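You operate a simulated robot arm through the tools that you are given. There is no shell and no other tool.

You run a simulated robot arm. Do the job below in one go: nothing can be reset, and whatever is moved stays where it is left.

TASK
Put things in order on the top of the blue table. At the end: the green nozzle stands on top of the grey valve block; the white nozzle stands where the clear sample bottle (marked "WATER") stood; the folded blue cloth is on the small grey tray; the clear sample bottle from the top of the blue table stands where the folded blue cloth stood; whatever was shut is shut again. Leave all else as you found it, and nothing knocked over.

It is judged by the outcome, as a careful person would: the job done as asked, and still so three seconds after it is handed in. It fails if anything else is knocked over, pushed out of place, dropped, spilled or broken. Flat cloth is picked up by pressing the open fingertips on it (5 to 10 N) and closing them slowly along it; thin cloth reads only 2 to 8 mm in the jaws.

THE ROBOT
A 7-joint arm with a two-finger parallel gripper, fixed in place. Base frame: the origin is at the foot of the arm, x ahead of it, y to its left, z up; the work surface is at about z = 0. Units: mm, rad, N and s.
With the tool pointing down near the work surface it reaches from about 240 to 620 mm from the base axis. Its first joint turns from -1.152 to 1.152 rad. Payload 2.6 kg.
Tool frame: the origin (TCP) lies between the finger pads and is the grasp point; the fingertips stand 30 mm ahead of it; z points along the fingers, y is the line along which they close. Largest opening 94 mm; finger width 28, thickness 10; the body of the gripper, 50 by 96 mm, starts 55 mm behind the TCP.
Orientation is that of the tool frame in the base frame, as [roll, pitch, yaw] about the fixed x, y, z axes, in that order (R = Rz(yaw) Ry(pitch) Rx(roll)). With the fingers straight down and closing along the base's y, the tool's x points along the base's -x, its y along +y and its z along -z.

THE INTERFACE
- The arm moves only by the tool arm_command. Its arguments are lists of equal length, an entry for each row: "slide": the shift along the base's x, y, z in mm, a list of three; "angular": the turn, a rotation vector about the base's x, y, z in rad, a list of three; "hand": the gripper command, from -1 (shut) to 1 (fully open), values between in proportion. In form: {"slide": [[dx, dy, dz], ...], "angular": [[rx, ry, rz], ...], "hand": [hand, ...]}. A call has 1 to 20 rows; each row is the pose to reach, as a shift and turn from the pose commanded when the call began. Each row takes 0.2 s and may step no farther than 50 mm and 0.15 rad from the row before; otherwise, or with a gripper value out of range, the whole call is refused. A pose out of reach is approached as far as the arm can. The call stops where the force on the tool passes 40 N (or 10 N more than at its start, if that is more) or the arm is blocked; 0.2 s more then pass. Each finger travels about 72 mm/s and halts on what it meets, pressing with about 27 N; the grip force reading is that of the motor and also rises with nothing between the fingers. The clock runs only during rows and for 0.2 s after the last one: add rows that repeat a pose to give the fingers time. It gives the time, the measured TCP pose, the force on the tool (base axes), the opening and the grip force at its end, in the units of the frame above (readings bear some noise), with the torque about the TCP (base axes, N m) and any sound that the robot's microphone picked up.
- Cameras (640 x 400 px; columns grow to the right, rows downward): "scene" is fixed at [21.9, 424, 559]; the picture's right is [-0.88, -0.47, 0.00], its down [-0.29, 0.54, -0.79] and it looks along [0.37, -0.69, -0.61] (base axes); focal length 269 px, centre (320, 200). "wrist" rides on the gripper at [76, 14, -102] in the tool frame; the picture's right is [-0.18, 0.98, 0.00], its down [-0.75, -0.14, -0.64] and it looks along [-0.63, -0.12, 0.77] (tool axes); focal length 243 px, centre (320, 200). There is no depth. A picture from a camera that has moved, and an enlarged one, comes with that camera's place and axes in the base frame and with its lens.
- grab_frame(camera): a new picture of that camera. No time passes.
- zoom(camera, box): a new picture of the part [left, top, right, bottom] of that camera's present view, enlarged. No time passes.
- hand_in(): hands the job in; it is judged then, once.

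Nothing tells you positions but the pictures and the camera data. Unless the task says otherwise, let go and move clear before handing in.

The tools are called after "Emit:" as a command line: name --argument value ..., lists and objects as JSON in quotes. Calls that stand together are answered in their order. arm_command: Moves the arm, as the interface text tells. Its arguments: {"type":"object","properties":{"slide":{"type":"array"},"angular":{"type":"array"},"hand":{"type":"array"}},"required":["slide","angular","hand"]} The other tools are called the same way: grab_frame (camera) takes a picture; zoom (camera, box) takes an enlarged picture of a part of a camera's view; hand_in () hands the job in.

At the start:

```text
time: 0.0
ee_pos: [324.4, -196.1, 311.5]
tcp_rot: [-3.141, 0.001, 3.141]
ft_force: [1.1, -0.2, 0.0]
torque: [0.0, -0.01, -0.01]
opening: 94.0
finger_force: 0.1
```

scene: 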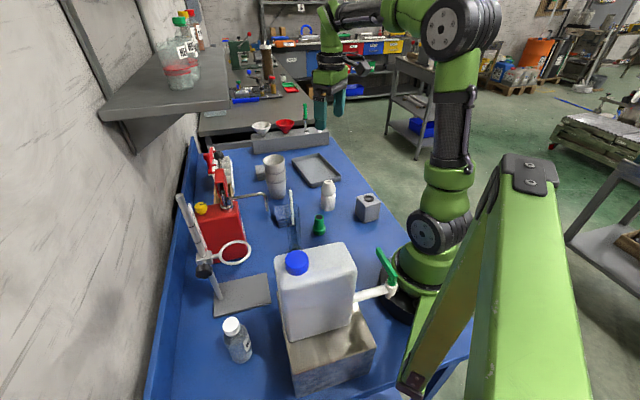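
wrist: 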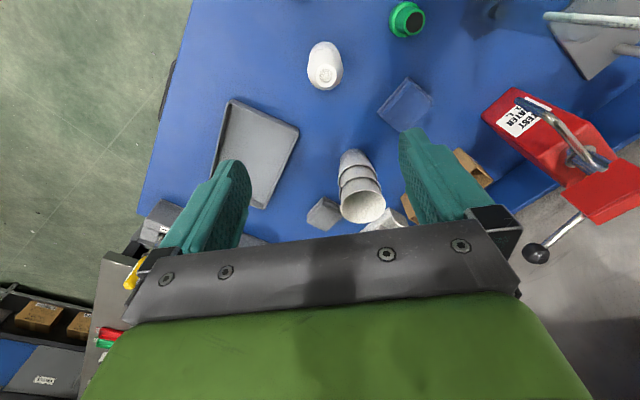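

I see a blue table with a jerrycan on a box, a red can, a tray, cups, white and green nozzles, a grey valve block, a bottle in front and a blue folded cloth. I'll zoom in to locate everything before moving.

Emit:
zoom --camera "scene" --box '[180, 120, 400, 260]'

Emit:
zoom --camera "scene" --box '[160, 240, 420, 400]'

Emit:
zoom --camera "wrist" --box '[160, 0, 640, 300]'

Emit:
zoom --camera "scene" --box '[230, 140, 390, 240]'

```text
2.86 times, centred on (290, 190) of scene
camera zoom: at [21.9, 424.0, 559.0], right [-0.88, -0.47, 0.0], down [-0.29, 0.54, -0.79], along [0.37, -0.69, -0.61], focal length 769 px, centre (406, 229)
```

zoom: 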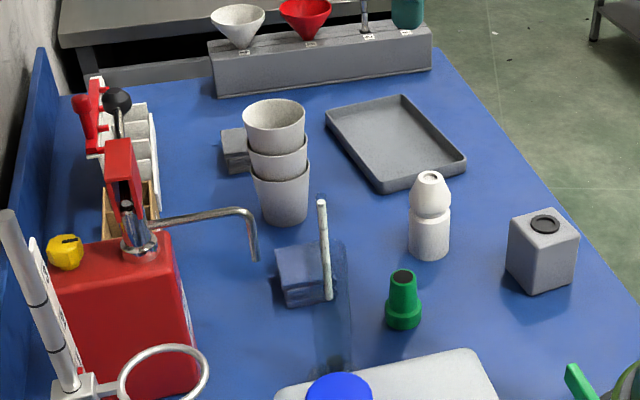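

```text
2.46 times, centred on (290, 320) of scene
camera zoom: at [21.9, 424.0, 559.0], right [-0.88, -0.47, 0.0], down [-0.29, 0.54, -0.79], along [0.37, -0.69, -0.61], focal length 663 px, centre (394, -95)
```

zoom: 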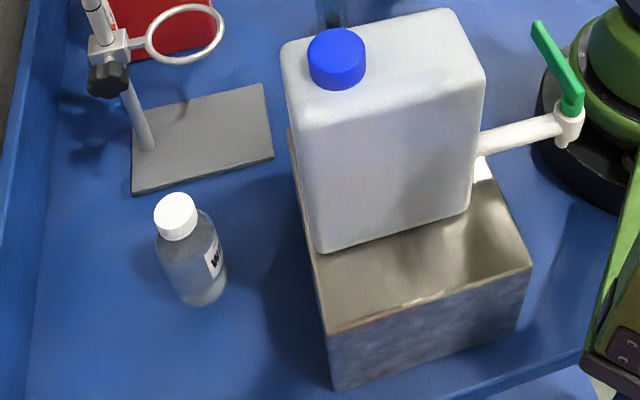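

```text
1.33 times, centred on (400, 150) of wrist
camera zoom: at [248.6, -181.0, 414.2], right [0.18, 0.98, 0.0], down [0.75, -0.14, 0.64], along [0.63, -0.12, -0.77], focal length 324 px, centre (213, 267)
```

zoom: 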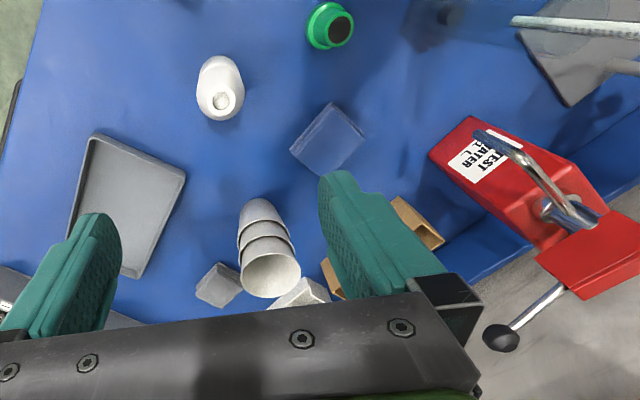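

```text
4.00 times, centred on (310, 190) of scene
camera zoom: at [21.9, 424.0, 559.0], right [-0.88, -0.47, 0.0], down [-0.29, 0.54, -0.79], along [0.37, -0.69, -0.61], focal length 1077 px, centre (360, 240)
```

zoom: 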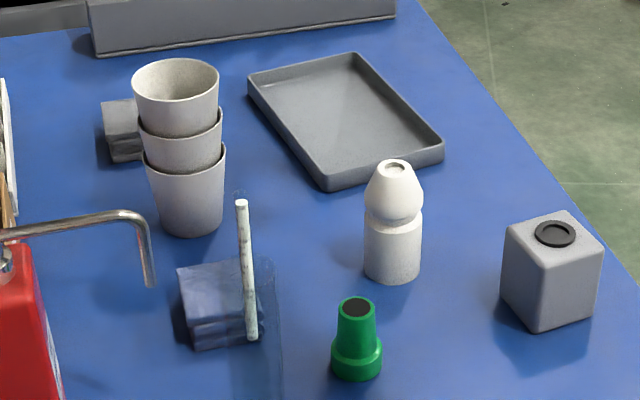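

I see something transparent beside the blue cloth that I need to understand; I'm zooming in closer on it and on the other objects.

Emit:
zoom --camera "scene" --box '[260, 175, 340, 250]'

Emit:
zoom --camera "wrist" --box '[360, 0, 560, 140]'

Emit:
zoom --camera "wrist" --box '[480, 0, 640, 120]'

Emit:
zoom --camera "scene" --box '[180, 140, 280, 220]'

```text
5.33 times, centred on (300, 212) of scene
camera zoom: at [21.9, 424.0, 559.0], right [-0.88, -0.47, 0.0], down [-0.29, 0.54, -0.79], along [0.37, -0.69, -0.61], focal length 1436 px, centre (427, 133)
```

zoom: 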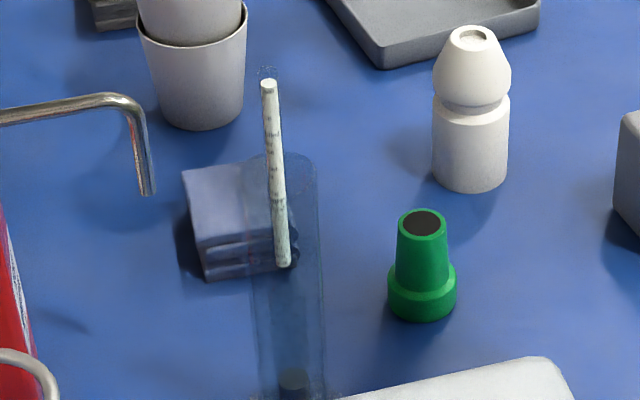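

```text
2.86 times, centred on (460, 70) of wrist
camera zoom: at [248.6, -181.0, 414.2], right [0.18, 0.98, 0.0], down [0.75, -0.14, 0.64], along [0.63, -0.12, -0.77], focal length 693 px, centre (-80, 571)
```

zoom: 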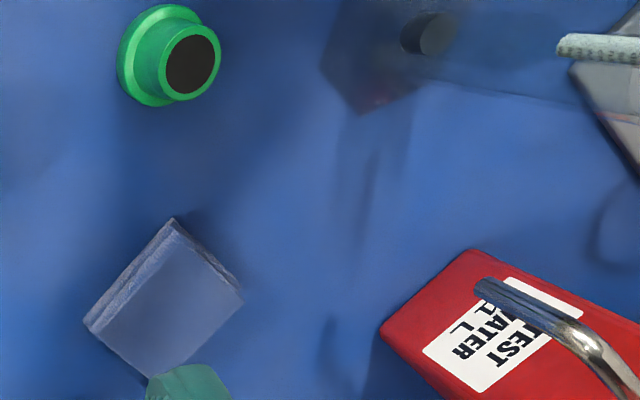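

```text
3.33 times, centred on (560, 60) of wrist
camera zoom: at [248.6, -181.0, 414.2], right [0.18, 0.98, 0.0], down [0.75, -0.14, 0.64], along [0.63, -0.12, -0.77], focal length 809 px, centre (-480, 667)
```

zoom: 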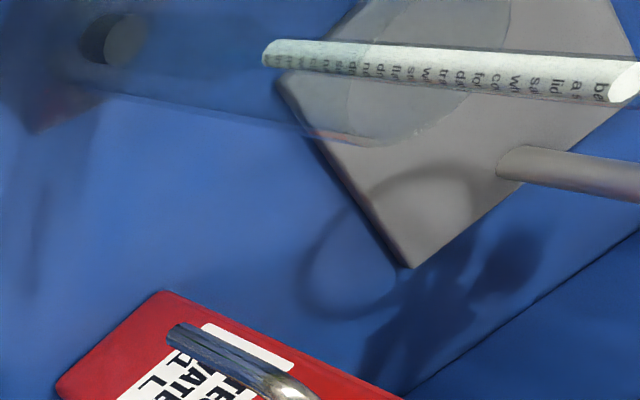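

```text
5.00 times, centred on (230, 180) of scene
camera zoom: at [21.9, 424.0, 559.0], right [-0.88, -0.47, 0.0], down [-0.29, 0.54, -0.79], along [0.37, -0.69, -0.61], focal length 1346 px, centre (770, 300)
```

zoom: 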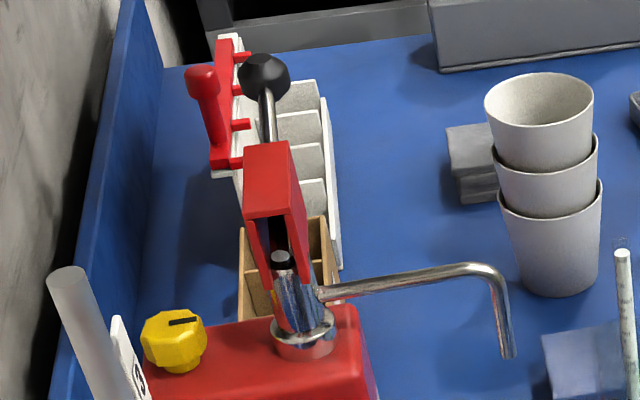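

The table holds a tall clear cylinder with a rolled paper near (305, 40), the folded cloth near (405, -73), the tray near (460, -365), the white nozzle near (322, -192), the green nozzle near (292, -75), the block near (175, -205) and the bottle near (262, 290). I'll move high above the cloth, turned 45°, for a better look.

Emit:
arm_command --slide '[[10, 20, 5], [25, 40, 10], [40, 60, 10], [55, 85, 10], [70, 105, 10], [81, 123, 10], [81, 123, 10]]' --angular '[[0, 0, 0.13], [0, 0, 0.26], [0, 0, 0.39], [0, 0, 0.52], [0, 0, 0.65], [0, 0, 0.785], [0, 0, 0.785]]' --hand '[1, 1, 1, 1, 1, 1, 1]'

Emit:
grab_frame --camera "wrist"

Emit:
grab_frame --camera "scene"

```text
time: 1.6
ee_pos: [406.0, -72.9, 322.2]
tcp_rot: [3.141, -0.001, -2.356]
ft_force: [0.6, 0.0, 0.3]
torque: [0.0, 0.0, 0.0]
opening: 94.1
finger_force: 0.1
```

```text
taken
camera wrist: at [341.5, -116.0, 425.6], right [-0.57, 0.82, 0.0], down [0.63, 0.43, 0.64], along [0.53, 0.36, -0.77], focal length 243 px, centre (320, 200)
```

wrist: 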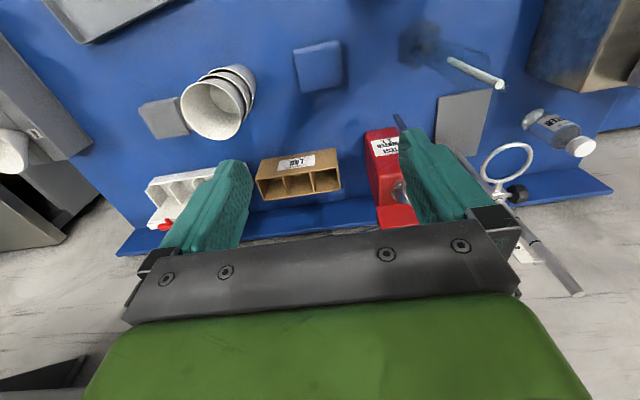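

```text
taken
```

scene: 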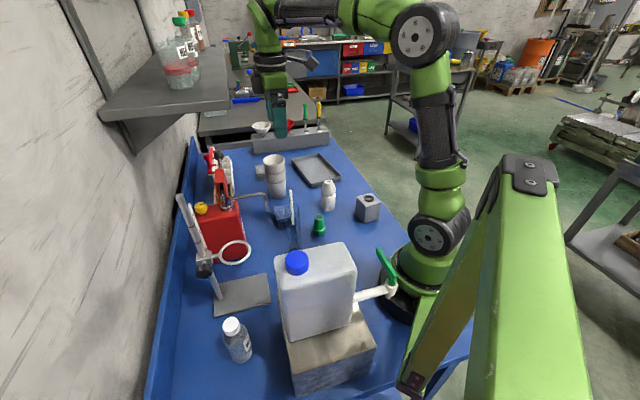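

The view from above the cloth now shows the cylinder base, bottle, retort stand and red can. I'll zoom in to measure the cloth and the neighbours.

Emit:
zoom --camera "wrist" --box '[240, 20, 400, 120]'

Emit:
zoom --camera "wrist" --box '[380, 0, 640, 160]'

Emit:
zoom --camera "scene" --box '[240, 170, 340, 245]'

```text
4.00 times, centred on (320, 70) of wrist
camera zoom: at [341.5, -116.0, 425.6], right [-0.57, 0.82, 0.0], down [0.63, 0.43, 0.64], along [0.53, 0.36, -0.77], focal length 970 px, centre (320, 720)
```

zoom: 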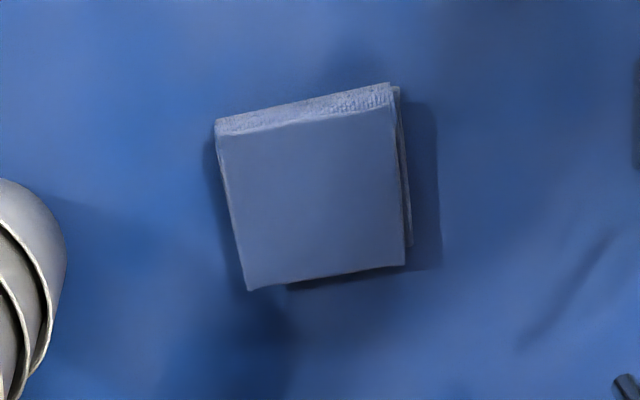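

```text
2.46 times, centred on (510, 80) of wrist
camera zoom: at [341.5, -116.0, 425.6], right [-0.57, 0.82, 0.0], down [0.63, 0.43, 0.64], along [0.53, 0.36, -0.77], focal length 597 px, centre (-148, 495)
```

zoom: 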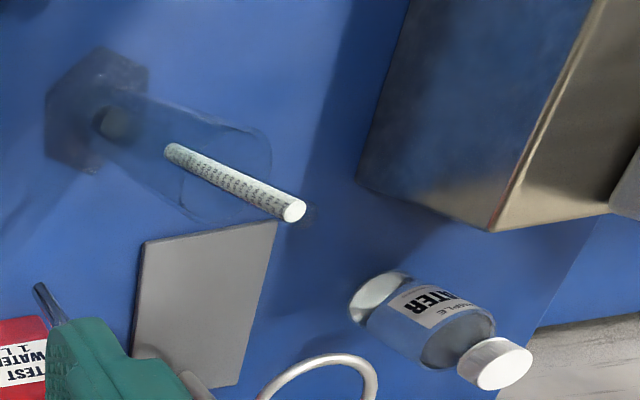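

```text
5.33 times, centred on (290, 208) of scene
camera zoom: at [21.9, 424.0, 559.0], right [-0.88, -0.47, 0.0], down [-0.29, 0.54, -0.79], along [0.37, -0.69, -0.61], focal length 1436 px, centre (480, 160)
```

zoom: 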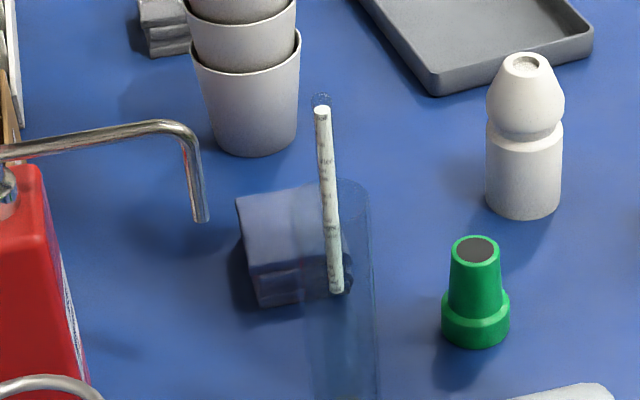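

The cloth's centre comes out at about (411.5, -70), roughly 62 x 53 mm and about 27 mm high, with its long side along the closing direction. I'll descend partway to check alignment.

Emit:
arm_command --slide '[[3, 1, -40], [5, 2, -80], [5.5, 3, -120], [5.5, 3, -160], [5.5, 3, -200], [5.5, 3, -220], [5.5, 3, -220]]' --angular '[[0, 0, 0], [0, 0, 0], [0, 0, 0], [0, 0, 0], [0, 0, 0], [0, 0, 0], [0, 0, 0]]' --hand '[1, 1, 1, 1, 1, 1, 1]'

Emit:
grab_frame --camera "wrist"

Emit:
zoom --camera "scene" --box '[220, 130, 340, 230]'

```text
time: 3.2
ee_pos: [411.4, -69.3, 102.3]
tcp_rot: [3.142, -0.001, -2.356]
ft_force: [-0.3, -0.5, -0.3]
torque: [0.01, -0.02, -0.01]
opening: 94.4
finger_force: 0.0
```

```text
taken
camera wrist: at [347.5, -113.6, 205.2], right [-0.56, 0.83, 0.0], down [0.63, 0.43, 0.64], along [0.53, 0.36, -0.77], focal length 243 px, centre (320, 200)
```

wrist: 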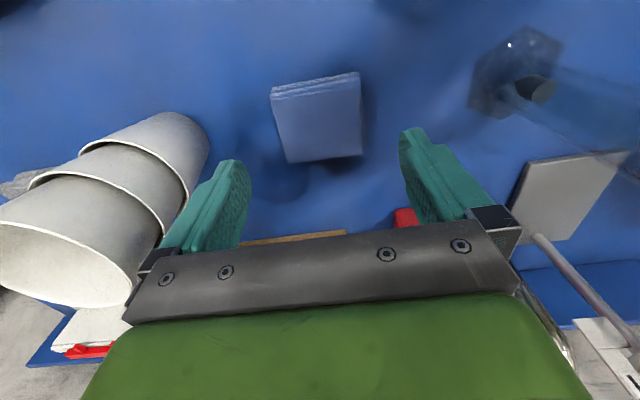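

```text
4.00 times, centred on (280, 180) of scene
camera zoom: at [21.9, 424.0, 559.0], right [-0.88, -0.47, 0.0], down [-0.29, 0.54, -0.79], along [0.37, -0.69, -0.61], focal length 1077 px, centre (480, 280)
```

zoom: 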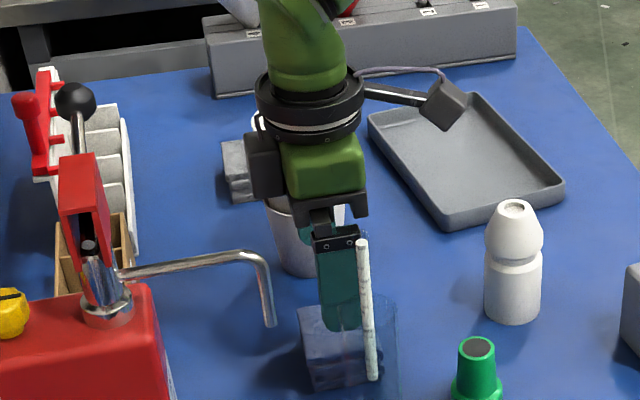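

Alignment looks good: the cloth sits centred between the fingers and the cups clear the hand. I'll lower to finger depth around the cloth and close gently.

Emit:
arm_command --slide '[[-2, -2, -20], [-3, -2, -40], [-3, -2, -55], [-3, -2, -65], [-3, -2, -66], [-3, -2, -66]]' --angular '[[0, 0, 0], [0, 0, 0], [0, 0, 0], [0, 0, 0], [0, 0, 0], [0, 0, 0]]' --hand '[1, 1, 1, 1, 1, 1]'

Emit:
grab_frame --camera "wrist"

Emit:
zoom --camera "scene" --box '[220, 130, 340, 230]'

```text
time: 4.6
ee_pos: [407.9, -72.8, 33.9]
tcp_rot: [-3.142, -0.001, -2.355]
ft_force: [-1.1, 0.2, 0.5]
torque: [-0.01, -0.01, 0.0]
opening: 93.9
finger_force: 0.1
```

```text
taken
camera wrist: at [344.3, -115.4, 137.4], right [-0.56, 0.83, 0.0], down [0.63, 0.43, 0.64], along [0.53, 0.36, -0.77], focal length 243 px, centre (320, 200)
```

wrist: 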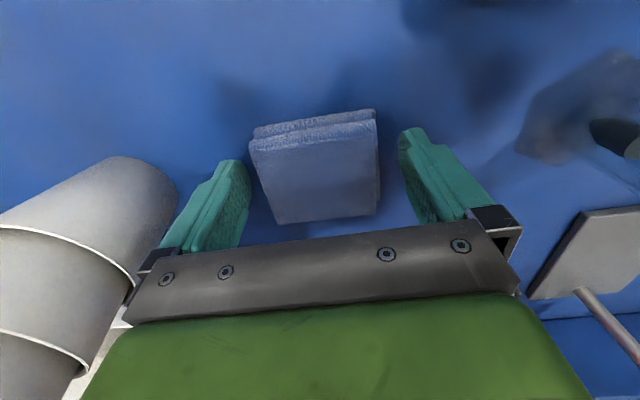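

```text
4.00 times, centred on (280, 180) of scene
camera zoom: at [21.9, 424.0, 559.0], right [-0.88, -0.47, 0.0], down [-0.29, 0.54, -0.79], along [0.37, -0.69, -0.61], focal length 1077 px, centre (480, 280)
```

zoom: 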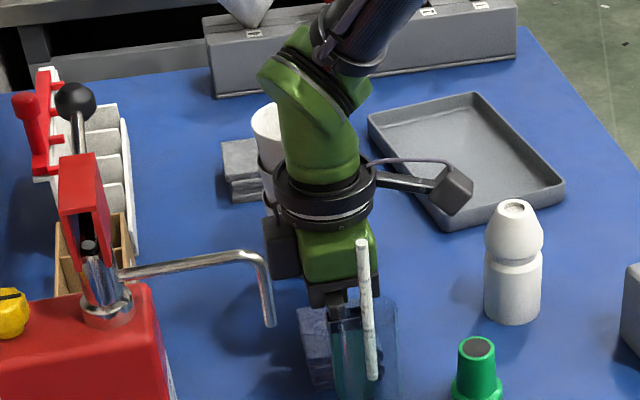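

The fingers straddle the cloth with tips just above the table. I'll close gradually and watch the opening.

Emit:
arm_command --slide '[[0, 0, 0], [0, 0, 0], [0, 0, 0], [0, 0, 0], [0, 0, 0], [0, 0, 0], [0, 0, 0], [0, 0, 0]]' --angular '[[0, 0, 0], [0, 0, 0], [0, 0, 0], [0, 0, 0], [0, 0, 0], [0, 0, 0], [0, 0, 0], [0, 0, 0]]' --hand '[0.7, 0.5, 0.4, 0.3, 0.2, 0.15, 0.1, 0.1]'

Emit:
grab_frame --camera "wrist"

```text
time: 6.4
ee_pos: [409.7, -73.0, 35.9]
tcp_rot: [3.142, 0.0, -2.358]
ft_force: [-0.2, 0.2, 0.2]
torque: [-0.01, 0.01, 0.0]
opening: 68.6
finger_force: 27.2
```

```text
taken
camera wrist: at [344.4, -115.4, 137.6], right [-0.56, 0.83, 0.0], down [0.63, 0.43, 0.64], along [0.53, 0.36, -0.77], focal length 243 px, centre (320, 200)
```

wrist: 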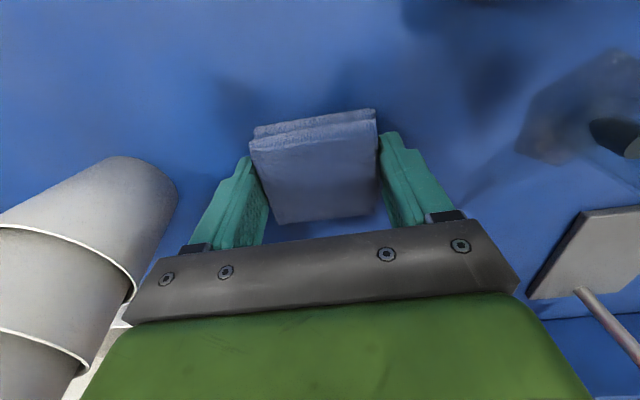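

The cloth is held at 68.6 mm with full grip force. I'll lift it straight up and check that it comes along.

Emit:
arm_command --slide '[[0, 0, 5], [0, 0, 15], [0, 0, 30], [0, 0, 50], [0, 0, 80], [0, 0, 110], [0, 0, 140], [0, 0, 160]]' --angular '[[0, 0, 0], [0, 0, 0], [0, 0, 0], [0, 0, 0], [0, 0, 0], [0, 0, 0], [0, 0, 0], [0, 0, 0]]' --hand '[0, 0, 0, 0, 0, 0, 0, 0]'

Emit:
grab_frame --camera "wrist"

Emit:
zoom --camera "scene" --box '[200, 110, 360, 230]'

```text
time: 8.2
ee_pos: [407.5, -70.5, 197.5]
tcp_rot: [3.141, -0.001, -2.354]
ft_force: [-0.9, -0.5, -0.7]
torque: [0.0, -0.02, 0.01]
opening: 68.7
finger_force: 27.6
```

```text
taken
camera wrist: at [343.7, -114.4, 299.8], right [-0.56, 0.83, 0.0], down [0.63, 0.43, 0.64], along [0.53, 0.36, -0.77], focal length 243 px, centre (320, 200)
```

wrist: 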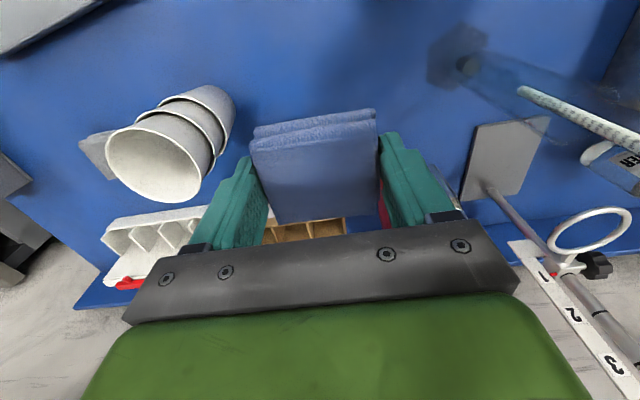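

```text
3.33 times, centred on (280, 170) of scene
camera zoom: at [21.9, 424.0, 559.0], right [-0.88, -0.47, 0.0], down [-0.29, 0.54, -0.79], along [0.37, -0.69, -0.61], focal length 897 px, centre (453, 300)
```

zoom: 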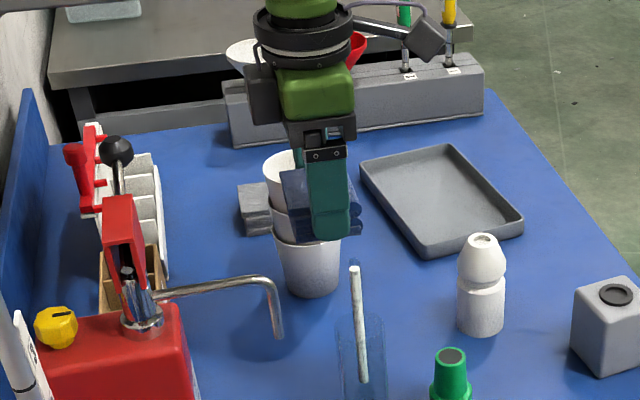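

The cloth is securely held and clear. Next I carry it over to the tray (target about (445, -343)), turning slightly to line up with the tray's long side.

Emit:
arm_command --slide '[[0, -5, 15], [2, -25, 30], [5, -50, 30], [9, -80, 30], [13, -110, 30], [17, -140, 30], [21, -170, 30], [25, -200, 30], [30, -230, 30], [34, -255, 30], [37, -271, 30], [37, -271, 30], [37, -271, 30]]' --angular '[[0, 0, 0], [0, 0, 0.01], [0, 0, 0.03], [0, 0, 0.05], [0, 0, 0.07], [0, 0, 0.09], [0, 0, 0.11], [0, 0, 0.125], [0, 0, 0.14], [0, 0, 0.145], [0, 0, 0.145], [0, 0, 0.145], [0, 0, 0.145]]' --hand '[0, 0, 0, 0, 0, 0, 0, 0, 0, 0, 0, 0, 0]'

Emit:
grab_frame --camera "wrist"

Emit:
grab_frame --camera "scene"

```text
time: 11.0
ee_pos: [445.9, -343.6, 225.2]
tcp_rot: [3.141, -0.001, -2.212]
ft_force: [-0.3, 0.4, -0.7]
torque: [-0.01, 0.0, 0.0]
opening: 68.9
finger_force: 26.7
```

```text
taken
camera wrist: at [389.3, -396.3, 328.4], right [-0.68, 0.74, 0.0], down [0.56, 0.52, 0.64], along [0.47, 0.44, -0.77], focal length 243 px, centre (320, 200)
```

wrist: 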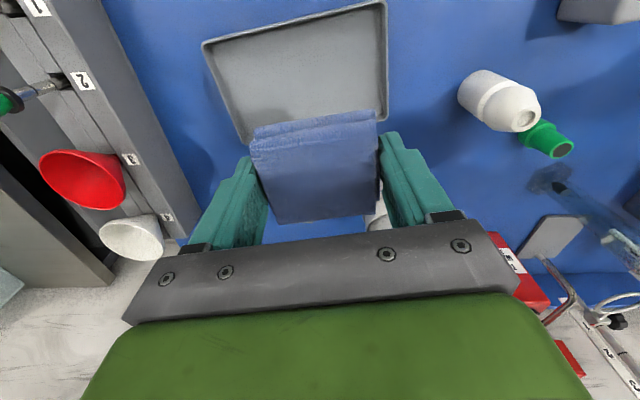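

```text
taken
```

scene: 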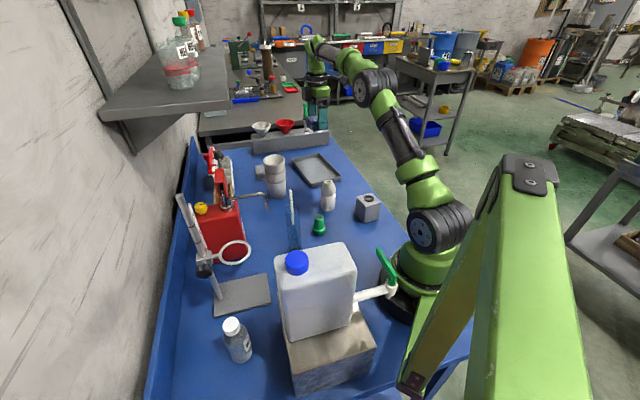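

The tray geometry is confirmed, with its centre at about (460, -357), and the cloth is over it. I'll descend most of the way and check.

Emit:
arm_command --slide '[[0, 0, -30], [0, 0, -60], [0, 0, -90], [0, 0, -120], [0, 0, -145], [0, 0, -160], [0, 0, -165], [0, 0, -165]]' --angular '[[0, 0, 0], [0, 0, 0], [0, 0, 0], [0, 0, 0], [0, 0, 0], [0, 0, 0], [0, 0, 0], [0, 0, 0]]' --hand '[0, 0, 0, 0, 0, 0, 0, 0]'

Emit:
grab_frame --camera "wrist"

Emit:
zoom --camera "scene" --box '[240, 100, 380, 220]'

```text
time: 12.8
ee_pos: [446.3, -343.1, 60.8]
tcp_rot: [3.14, 0.001, -2.211]
ft_force: [0.0, 0.4, 0.4]
torque: [-0.03, 0.0, 0.05]
opening: 69.0
finger_force: 27.7
```

```text
taken
camera wrist: at [388.5, -395.5, 163.3], right [-0.68, 0.74, 0.0], down [0.56, 0.52, 0.64], along [0.47, 0.44, -0.77], focal length 243 px, centre (320, 200)
```

wrist: 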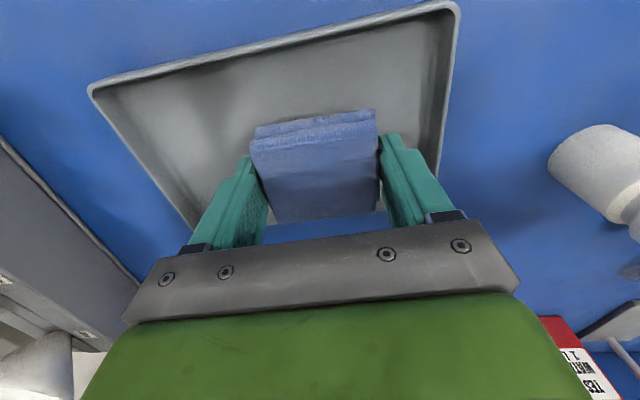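

```text
3.33 times, centred on (310, 160) of scene
camera zoom: at [21.9, 424.0, 559.0], right [-0.88, -0.47, 0.0], down [-0.29, 0.54, -0.79], along [0.37, -0.69, -0.61], focal length 897 px, centre (353, 333)
```

zoom: 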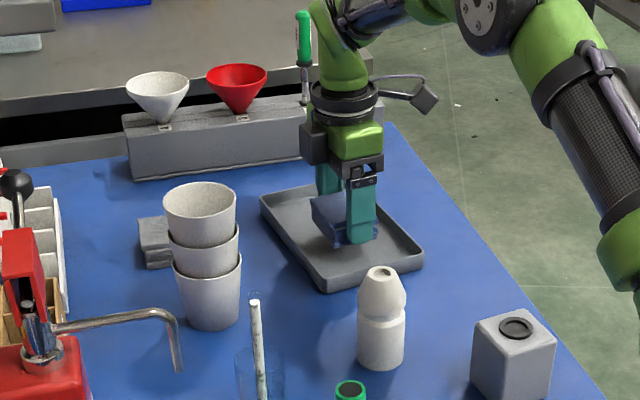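

The cloth hovers inside the tray outline. I'll lower slowly until it touches the tray floor.

Emit:
arm_command --slide '[[0, 0, -5], [0, 0, -9], [0, 0, -12], [0, 0, -14], [0, 0, -16], [0, 0, -18], [0, 0, -18]]' --angular '[[0, 0, 0], [0, 0, 0], [0, 0, 0], [0, 0, 0], [0, 0, 0], [0, 0, 0], [0, 0, 0]]' --hand '[0, 0, 0, 0, 0, 0, 0]'

```text
time: 14.4
ee_pos: [445.2, -343.2, 42.1]
tcp_rot: [3.141, -0.002, -2.211]
ft_force: [-0.3, -0.2, 0.2]
torque: [0.01, 0.0, 0.01]
opening: 68.8
finger_force: 27.5
```

Emit:
arm_command --slide '[[0, 0, -1], [0, 0, -2], [0, 0, -3], [0, 0, -3]]' --angular '[[0, 0, 0], [0, 0, 0], [0, 0, 0], [0, 0, 0]]' --hand '[0, 0, 0, 0]'

Emit:
zoom --camera "scene" --box '[290, 140, 350, 190]'

```text
time: 15.4
ee_pos: [445.0, -342.4, 38.8]
tcp_rot: [-3.141, -0.001, -2.211]
ft_force: [0.4, -0.3, -0.8]
torque: [0.02, 0.02, 0.0]
opening: 68.7
finger_force: 26.7
```

```text
8.00 times, centred on (320, 165) of scene
camera zoom: at [21.9, 424.0, 559.0], right [-0.88, -0.47, 0.0], down [-0.29, 0.54, -0.79], along [0.37, -0.69, -0.61], focal length 2154 px, centre (320, 480)
```

zoom: 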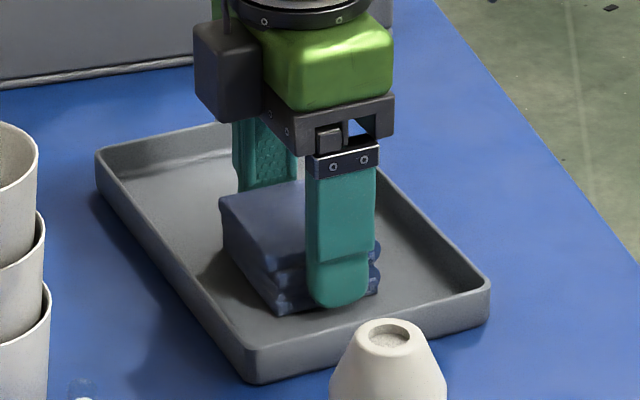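

It's nearly on the tray floor with no contact force yet. I'll continue in small steps.

Emit:
arm_command --slide '[[0, 0, -1], [0, 0, -2], [0, 0, -2]]' --angular '[[0, 0, 0], [0, 0, 0], [0, 0, 0]]' --hand '[0, 0, 0]'

```text
time: 16.2
ee_pos: [445.8, -342.4, 38.5]
tcp_rot: [-3.14, 0.001, -2.211]
ft_force: [-2.7, 2.5, 9.8]
torque: [0.15, 0.15, -0.01]
opening: 68.7
finger_force: 27.3
```

Contact at about 10 N: the cloth rests on the tray. I'll open the fingers and withdraw upward.

Emit:
arm_command --slide '[[0, 0, 0.5], [0, 0, 0.5], [0, 0, 0.5], [0, 0, 0.5], [0, 0, 0.5]]' --angular '[[0, 0, 0], [0, 0, 0], [0, 0, 0], [0, 0, 0], [0, 0, 0]]' --hand '[0.5, 0.7, 0.9, 1, 1]'

Emit:
arm_command --slide '[[0, 0, 10], [0, 0, 30], [0, 0, 60], [0, 0, 100], [0, 0, 140], [0, 0, 180], [0, 0, 200], [0, 0, 200]]' --angular '[[0, 0, 0], [0, 0, 0], [0, 0, 0], [0, 0, 0], [0, 0, 0], [0, 0, 0], [0, 0, 0], [0, 0, 0]]' --hand '[1, 1, 1, 1, 1, 1, 1, 1]'

Emit:
grab_frame --camera "wrist"

Emit:
zoom --camera "scene" --box '[240, 120, 400, 240]'

```text
time: 17.4
ee_pos: [445.0, -342.5, 37.2]
tcp_rot: [3.142, 0.001, -2.213]
ft_force: [-0.3, -0.1, 0.0]
torque: [0.01, 0.02, 0.02]
opening: 94.0
finger_force: 0.1
```

```text
time: 19.2
ee_pos: [448.5, -343.0, 239.1]
tcp_rot: [-3.141, 0.0, -2.211]
ft_force: [-0.5, -0.5, 0.4]
torque: [0.0, 0.04, 0.02]
opening: 94.3
finger_force: 0.0
```

```text
taken
camera wrist: at [390.5, -394.6, 341.3], right [-0.68, 0.73, 0.0], down [0.56, 0.52, 0.64], along [0.47, 0.44, -0.77], focal length 243 px, centre (320, 200)
```

wrist: 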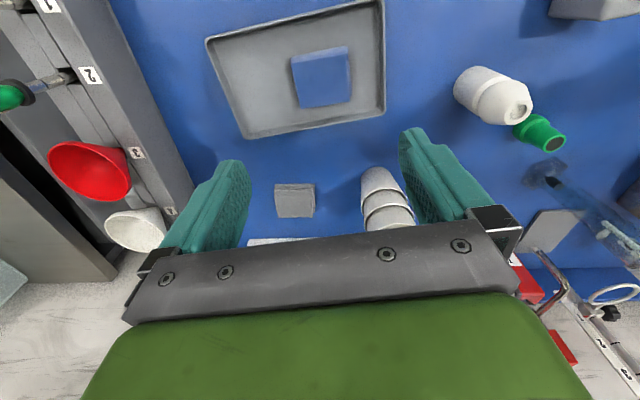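

```text
3.33 times, centred on (320, 180) of scene
camera zoom: at [21.9, 424.0, 559.0], right [-0.88, -0.47, 0.0], down [-0.29, 0.54, -0.79], along [0.37, -0.69, -0.61], focal length 897 px, centre (320, 267)
```

zoom: 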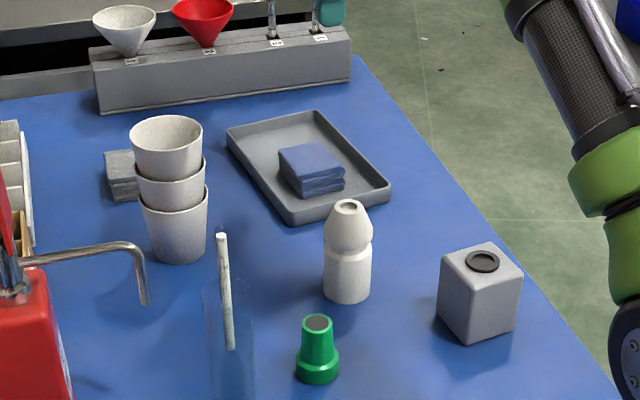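

The cloth now lies on the tray. Next is the green nozzle at about (291, -77); I'll move high above it with the gripper turned back square.

Emit:
arm_command --slide '[[-10, 20, 20], [-25, 50, 40], [-45, 85, 40], [-65, 120, 40], [-85, 155, 40], [-105, 190, 40], [-125, 225, 40], [-145, 255, 40], [-154, 266, 40], [-154, 266, 40]]' --angular '[[0, 0, -0.1], [0, 0, -0.23], [0, 0, -0.36], [0, 0, -0.49], [0, 0, -0.62], [0, 0, -0.75], [0, 0, -0.85], [0, 0, -0.93], [0, 0, -0.93], [0, 0, -0.93]]' --hand '[1, 1, 1, 1, 1, 1, 1, 1, 1, 1]'

Emit:
grab_frame --camera "wrist"

Emit:
grab_frame --camera "scene"

```text
time: 21.4
ee_pos: [291.4, -77.3, 278.6]
tcp_rot: [3.14, 0.0, -3.141]
ft_force: [-1.2, 0.4, 0.2]
torque: [0.05, 0.01, -0.02]
opening: 93.8
finger_force: 0.1
```

```text
taken
camera wrist: at [215.0, -62.7, 381.1], right [0.18, 0.98, 0.0], down [0.75, -0.14, 0.64], along [0.63, -0.12, -0.77], focal length 243 px, centre (320, 200)
```

wrist: 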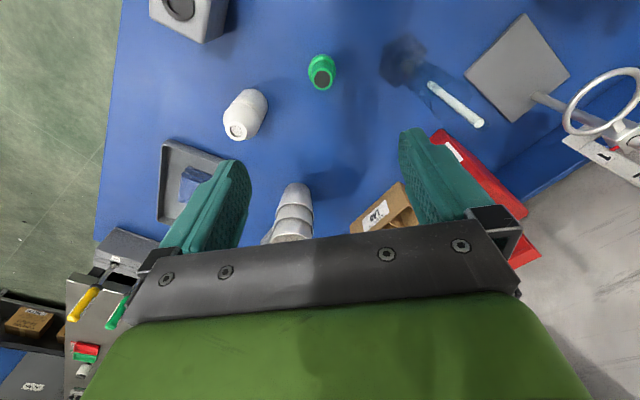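

```text
taken
```

scene: 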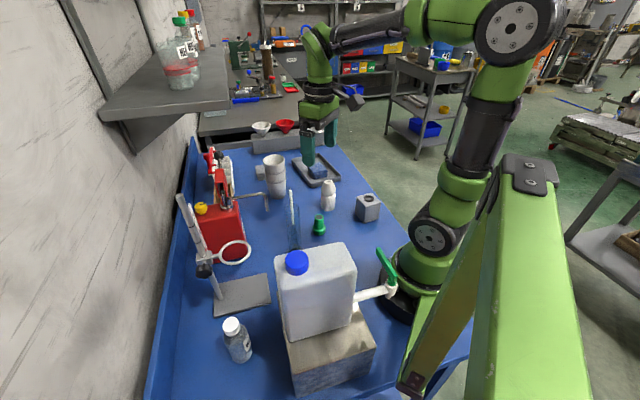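

Emit:
zoom --camera "wrist" --box '[140, 0, 500, 150]'

Emit:
zoom --camera "wrist" --box '[280, 30, 440, 130]'

```text
1.78 times, centred on (320, 75) of wrist
camera zoom: at [215.0, -62.7, 381.1], right [0.18, 0.98, 0.0], down [0.75, -0.14, 0.64], along [0.63, -0.12, -0.77], focal length 431 px, centre (320, 422)
```

zoom: 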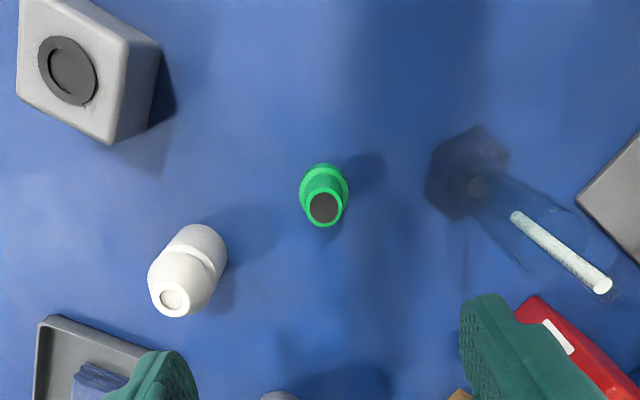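

```text
4.00 times, centred on (360, 80) of wrist
camera zoom: at [215.0, -62.7, 381.1], right [0.18, 0.98, 0.0], down [0.75, -0.14, 0.64], along [0.63, -0.12, -0.77], focal length 970 px, centre (160, 680)
```

zoom: 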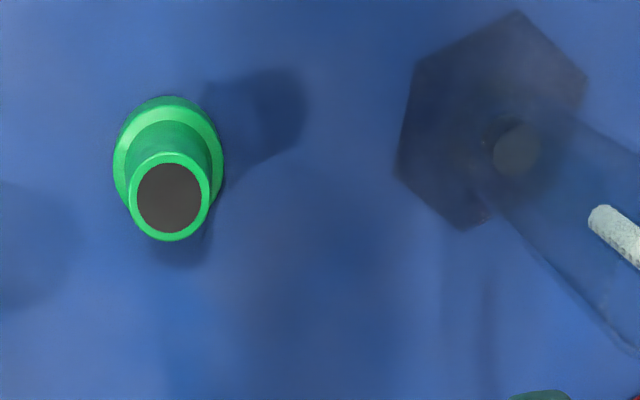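

The green nozzle measures at about (290, -74.5), the cylinder's hex base is at about (300, 36), and the block's ring is near (193.5, -202.5). I'll descend partway with the fingers narrowed to clear the cylinder base.

Emit:
arm_command --slide '[[-1, 2, -35], [-1, 2.6, -70], [-1, 2.6, -105], [-1, 2.6, -140], [-1, 2.6, -165], [-1, 2.6, -175], [-1, 2.6, -175]]' --angular '[[0, 0, 0], [0, 0, 0], [0, 0, 0], [0, 0, 0], [0, 0, 0], [0, 0, 0], [0, 0, 0]]' --hand '[0.8, 0.6, 0.4, 0.4, 0.4, 0.4, 0.4]'

Emit:
grab_frame --camera "wrist"

Emit:
zoom --camera "scene" --box '[240, 120, 400, 240]'

```text
time: 23.0
ee_pos: [291.1, -74.7, 105.0]
tcp_rot: [-3.141, 0.001, 3.141]
ft_force: [-0.7, 0.9, -0.4]
torque: [0.01, 0.02, -0.01]
opening: 65.9
finger_force: 0.1
```

```text
taken
camera wrist: at [213.1, -59.1, 207.2], right [0.18, 0.98, 0.0], down [0.75, -0.14, 0.64], along [0.63, -0.12, -0.77], focal length 243 px, centre (320, 200)
```

wrist: 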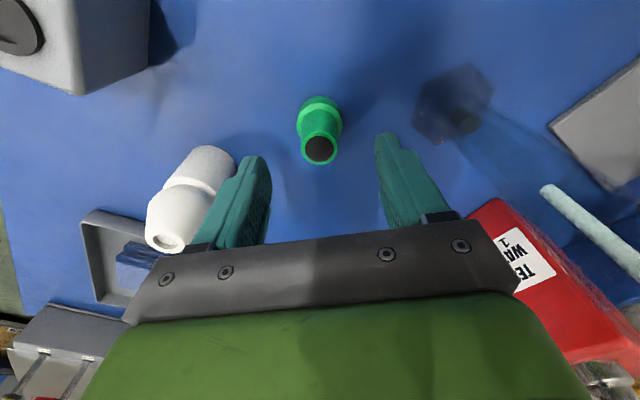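

```text
3.33 times, centred on (320, 180) of scene
camera zoom: at [21.9, 424.0, 559.0], right [-0.88, -0.47, 0.0], down [-0.29, 0.54, -0.79], along [0.37, -0.69, -0.61], focal length 897 px, centre (320, 267)
```

zoom: 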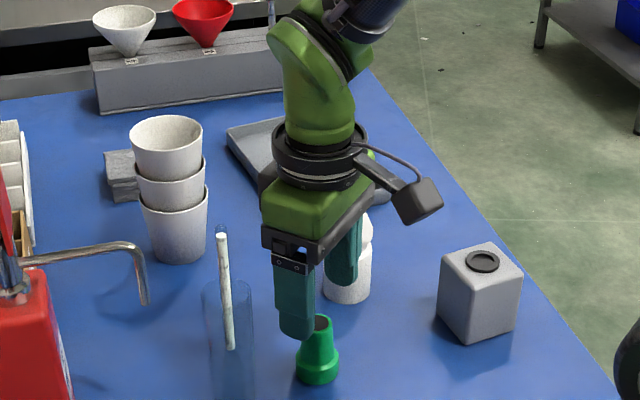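

The nozzle sits centred between the fingers. I'll go down around its flange and close.

Emit:
arm_command --slide '[[-1, 0, -20], [-1, 0, -40], [-1, 0, -55], [-1, 0, -65], [-1, 0, -68], [-1, 0, -68], [-1, 0, -68], [-1, 0, -68], [-1, 0, -68], [-1, 0, -68], [-1, 0, -68]]' --angular '[[0, 0, 0], [0, 0, 0], [0, 0, 0], [0, 0, 0], [0, 0, 0], [0, 0, 0], [0, 0, 0], [0, 0, 0], [0, 0, 0], [0, 0, 0], [0, 0, 0]]' --hand '[0.4, 0.4, 0.4, 0.4, 0.4, 0.4, 0.2, 0.0, -0.2, -0.4, -0.5]'

Emit:
grab_frame --camera "wrist"

Emit:
zoom --camera "scene" --box '[260, 160, 380, 250]'

```text
time: 25.4
ee_pos: [288.9, -73.8, 36.2]
tcp_rot: [-3.141, 0.0, -3.141]
ft_force: [-0.4, 0.2, 0.2]
torque: [0.0, 0.01, -0.05]
opening: 35.9
finger_force: 26.8
```

```text
taken
camera wrist: at [213.5, -59.5, 138.0], right [0.18, 0.98, 0.0], down [0.75, -0.14, 0.64], along [0.63, -0.12, -0.77], focal length 243 px, centre (320, 200)
```

wrist: 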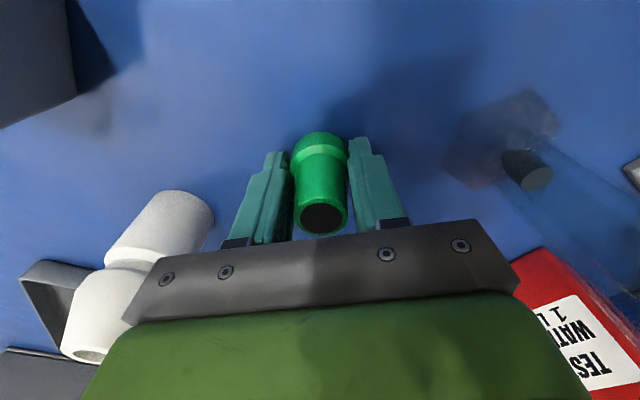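

```text
4.44 times, centred on (320, 205) of scene
camera zoom: at [21.9, 424.0, 559.0], right [-0.88, -0.47, 0.0], down [-0.29, 0.54, -0.79], along [0.37, -0.69, -0.61], focal length 1196 px, centre (320, 178)
```

zoom: 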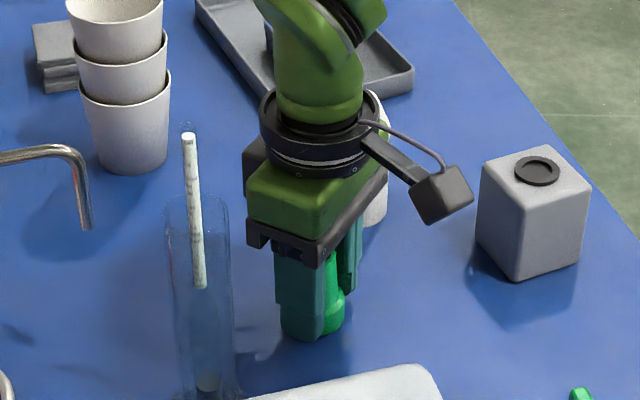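

The nozzle is gripped at its flange (36 mm). I'll lift it straight up and carry it over toward the valve block for a look from above.

Emit:
arm_command --slide '[[0, 0, 5], [0, 0, 25], [0, 0, 55], [0, 0, 90], [0, 0, 125], [0, 0, 155], [-15, -20, 165], [-32, -43, 165], [-50, -68, 165], [-68, -93, 165], [-84, -115, 165], [-94, -129, 165], [-94, -129, 165]]' --angular '[[0, 0, 0], [0, 0, 0], [0, 0, 0], [0, 0, 0], [0, 0, 0], [0, 0, 0], [0, 0, -0.1], [0, 0, -0.2], [0, 0, -0.3], [0, 0, -0.4], [0, 0, -0.5], [0, 0, -0.5], [0, 0, -0.5]]' --hand '[-0.5, -0.5, -0.5, -0.5, -0.5, -0.5, -0.5, -0.5, -0.5, -0.5, -0.5, -0.5, -0.5]'

Emit:
grab_frame --camera "wrist"

Emit:
grab_frame --camera "scene"

```text
time: 28.2
ee_pos: [197.4, -202.9, 200.0]
tcp_rot: [-3.14, 0.0, 2.64]
ft_force: [0.3, 0.1, -0.7]
torque: [-0.02, -0.01, -0.02]
opening: 36.0
finger_force: 26.3
```

```text
taken
camera wrist: at [136.5, -153.6, 303.4], right [0.63, 0.77, 0.0], down [0.59, -0.49, 0.64], along [0.5, -0.41, -0.77], focal length 243 px, centre (320, 200)
```

wrist: 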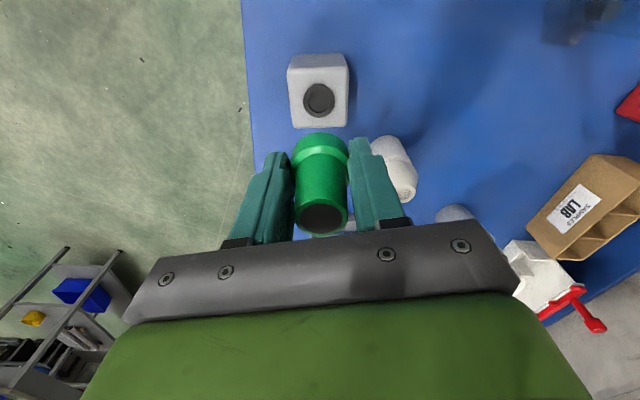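

```text
taken
```

scene: 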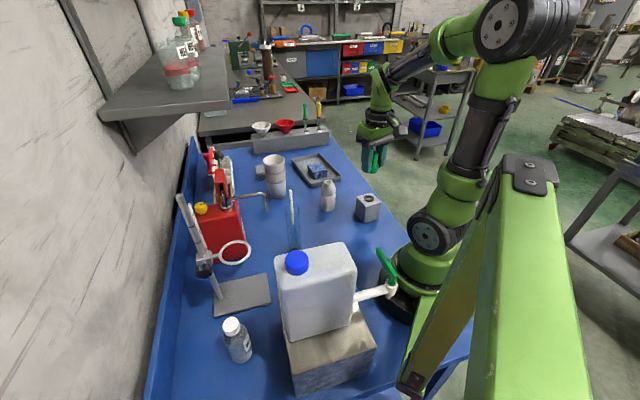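

Emit:
zoom --camera "wrist" --box '[260, 30, 380, 130]'

Emit:
zoom --camera "scene" --box '[335, 120, 415, 230]'

```text
4.00 times, centred on (320, 80) of wrist
camera zoom: at [136.5, -153.6, 303.4], right [0.63, 0.77, 0.0], down [0.59, -0.49, 0.64], along [0.5, -0.41, -0.77], focal length 970 px, centre (320, 680)
```

zoom: 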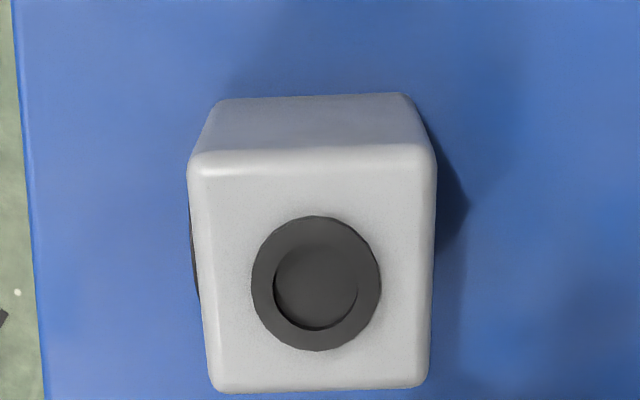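

```text
3.64 times, centred on (375, 175) of scene
camera zoom: at [21.9, 424.0, 559.0], right [-0.88, -0.47, 0.0], down [-0.29, 0.54, -0.79], along [0.37, -0.69, -0.61], focal length 979 px, centre (120, 291)
```

zoom: 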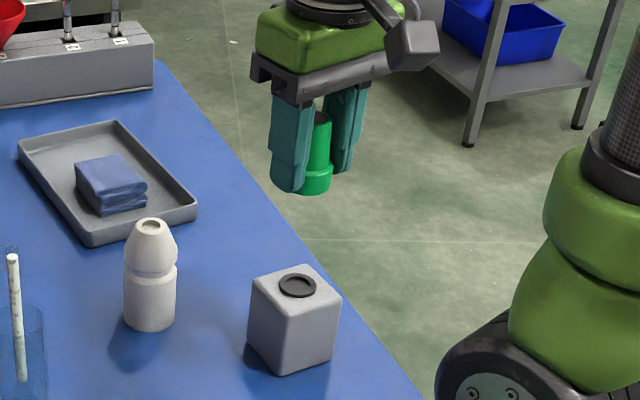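

The block's ring is at about (193.5, -201.5), with the top near z = 70. The nozzle is nearly over it; I'll go down until just above.

Emit:
arm_command --slide '[[0, 0, -20], [0, 0, -40], [0, 0, -60], [0, 0, -74], [0, 0, -78], [0, 0, -78]]' --angular '[[0, 0, 0], [0, 0, 0], [0, 0, 0], [0, 0, 0], [0, 0, 0], [0, 0, 0]]' --hand '[-0.5, -0.5, -0.5, -0.5, -0.5, -0.5]'

Emit:
grab_frame --camera "wrist"

Emit:
zoom --camera "scene" --box '[335, 150, 415, 230]'

```text
time: 29.6
ee_pos: [195.8, -202.3, 121.9]
tcp_rot: [3.141, 0.0, 2.64]
ft_force: [-0.3, 0.2, 0.5]
torque: [0.02, 0.02, 0.01]
opening: 35.9
finger_force: 27.5
```

```text
taken
camera wrist: at [135.5, -152.9, 224.9], right [0.63, 0.77, 0.0], down [0.59, -0.49, 0.64], along [0.5, -0.41, -0.77], focal length 243 px, centre (320, 200)
```

wrist: 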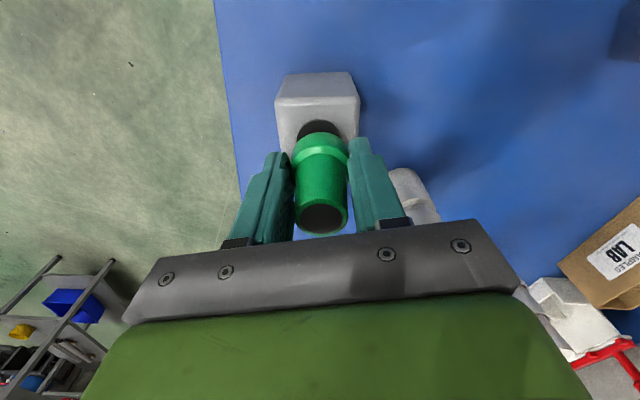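

```text
5.00 times, centred on (375, 190) of scene
camera zoom: at [21.9, 424.0, 559.0], right [-0.88, -0.47, 0.0], down [-0.29, 0.54, -0.79], along [0.37, -0.69, -0.61], focal length 1346 px, centre (45, 250)
```

zoom: 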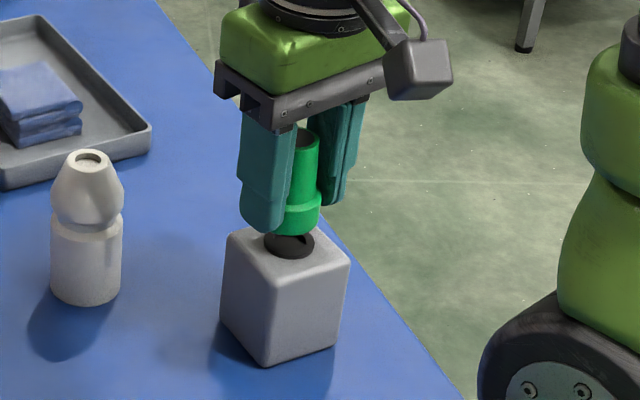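

The nozzle hovers just above the ring; I'll zoom in to check its centring before touching down.

Emit:
zoom --camera "scene" --box '[370, 175, 406, 205]'

Emit:
zoom --camera "wrist" --box '[260, 60, 380, 240]'

```text
13.33 times, centred on (388, 190) of scene
camera zoom: at [21.9, 424.0, 559.0], right [-0.88, -0.47, 0.0], down [-0.29, 0.54, -0.79], along [0.37, -0.69, -0.61], focal length 3589 px, centre (-587, 333)
```

zoom: 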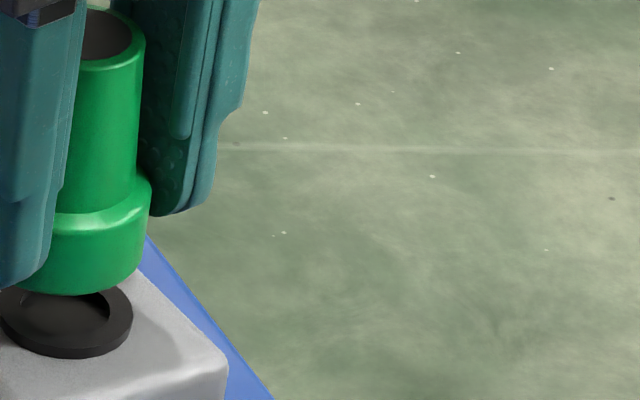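

```text
2.22 times, centred on (320, 150) of wrist
camera zoom: at [135.5, -152.9, 224.9], right [0.63, 0.77, 0.0], down [0.59, -0.49, 0.64], along [0.5, -0.41, -0.77], focal length 539 px, centre (320, 311)
```

zoom: 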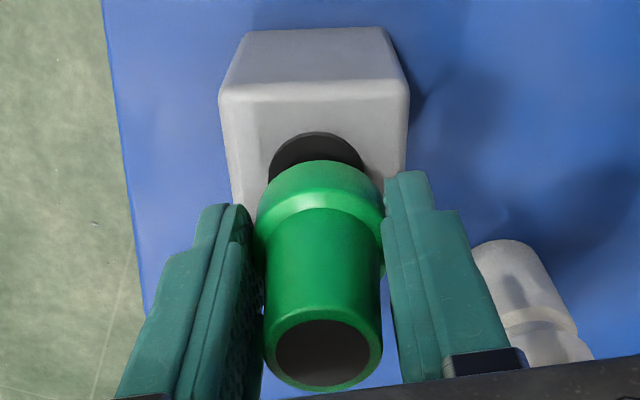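

The nozzle and ring are aligned within a couple of millimetres. I'll lower gently until contact.

Emit:
arm_command --slide '[[0.5, 0, -4], [1, 0, -8], [1, 0, -11], [1, 0, -13], [1, 0, -14], [1, 0, -14]]' --angular '[[0, 0, 0], [0, 0, 0], [0, 0, 0], [0, 0, 0], [0, 0, 0], [0, 0, 0]]' --hand '[-0.5, -0.5, -0.5, -0.5, -0.5, -0.5]'

```text
time: 31.0
ee_pos: [197.5, -203.2, 108.3]
tcp_rot: [3.141, 0.001, 2.643]
ft_force: [0.3, -0.3, -0.4]
torque: [0.03, -0.02, 0.04]
opening: 35.9
finger_force: 26.9
```

Emit:
arm_command --slide '[[0, 0, -1], [0, 0, -2], [0, 0, -2]]' --angular '[[0, 0, 0], [0, 0, 0], [0, 0, 0]]' --hand '[-0.5, -0.5, -0.5]'

Emit:
zoom --camera "scene" --box '[366, 175, 402, 210]'

```text
time: 31.8
ee_pos: [195.6, -203.7, 105.4]
tcp_rot: [-3.141, 0.0, 2.643]
ft_force: [0.7, 0.2, -0.7]
torque: [0.01, 0.03, 0.0]
opening: 36.1
finger_force: 27.0
```

```text
11.43 times, centred on (384, 192) of scene
camera zoom: at [21.9, 424.0, 559.0], right [-0.88, -0.47, 0.0], down [-0.29, 0.54, -0.79], along [0.37, -0.69, -0.61], focal length 3076 px, centre (-411, 286)
```

zoom: 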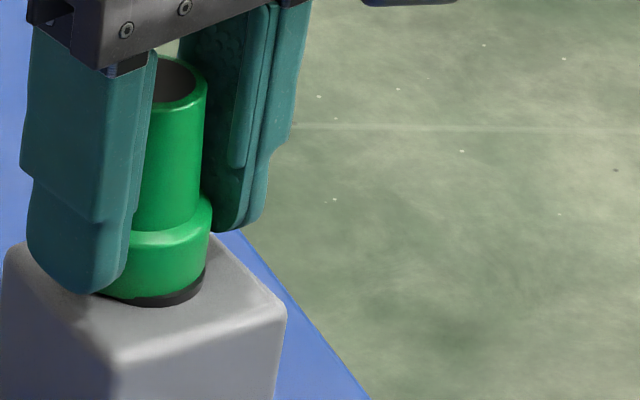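

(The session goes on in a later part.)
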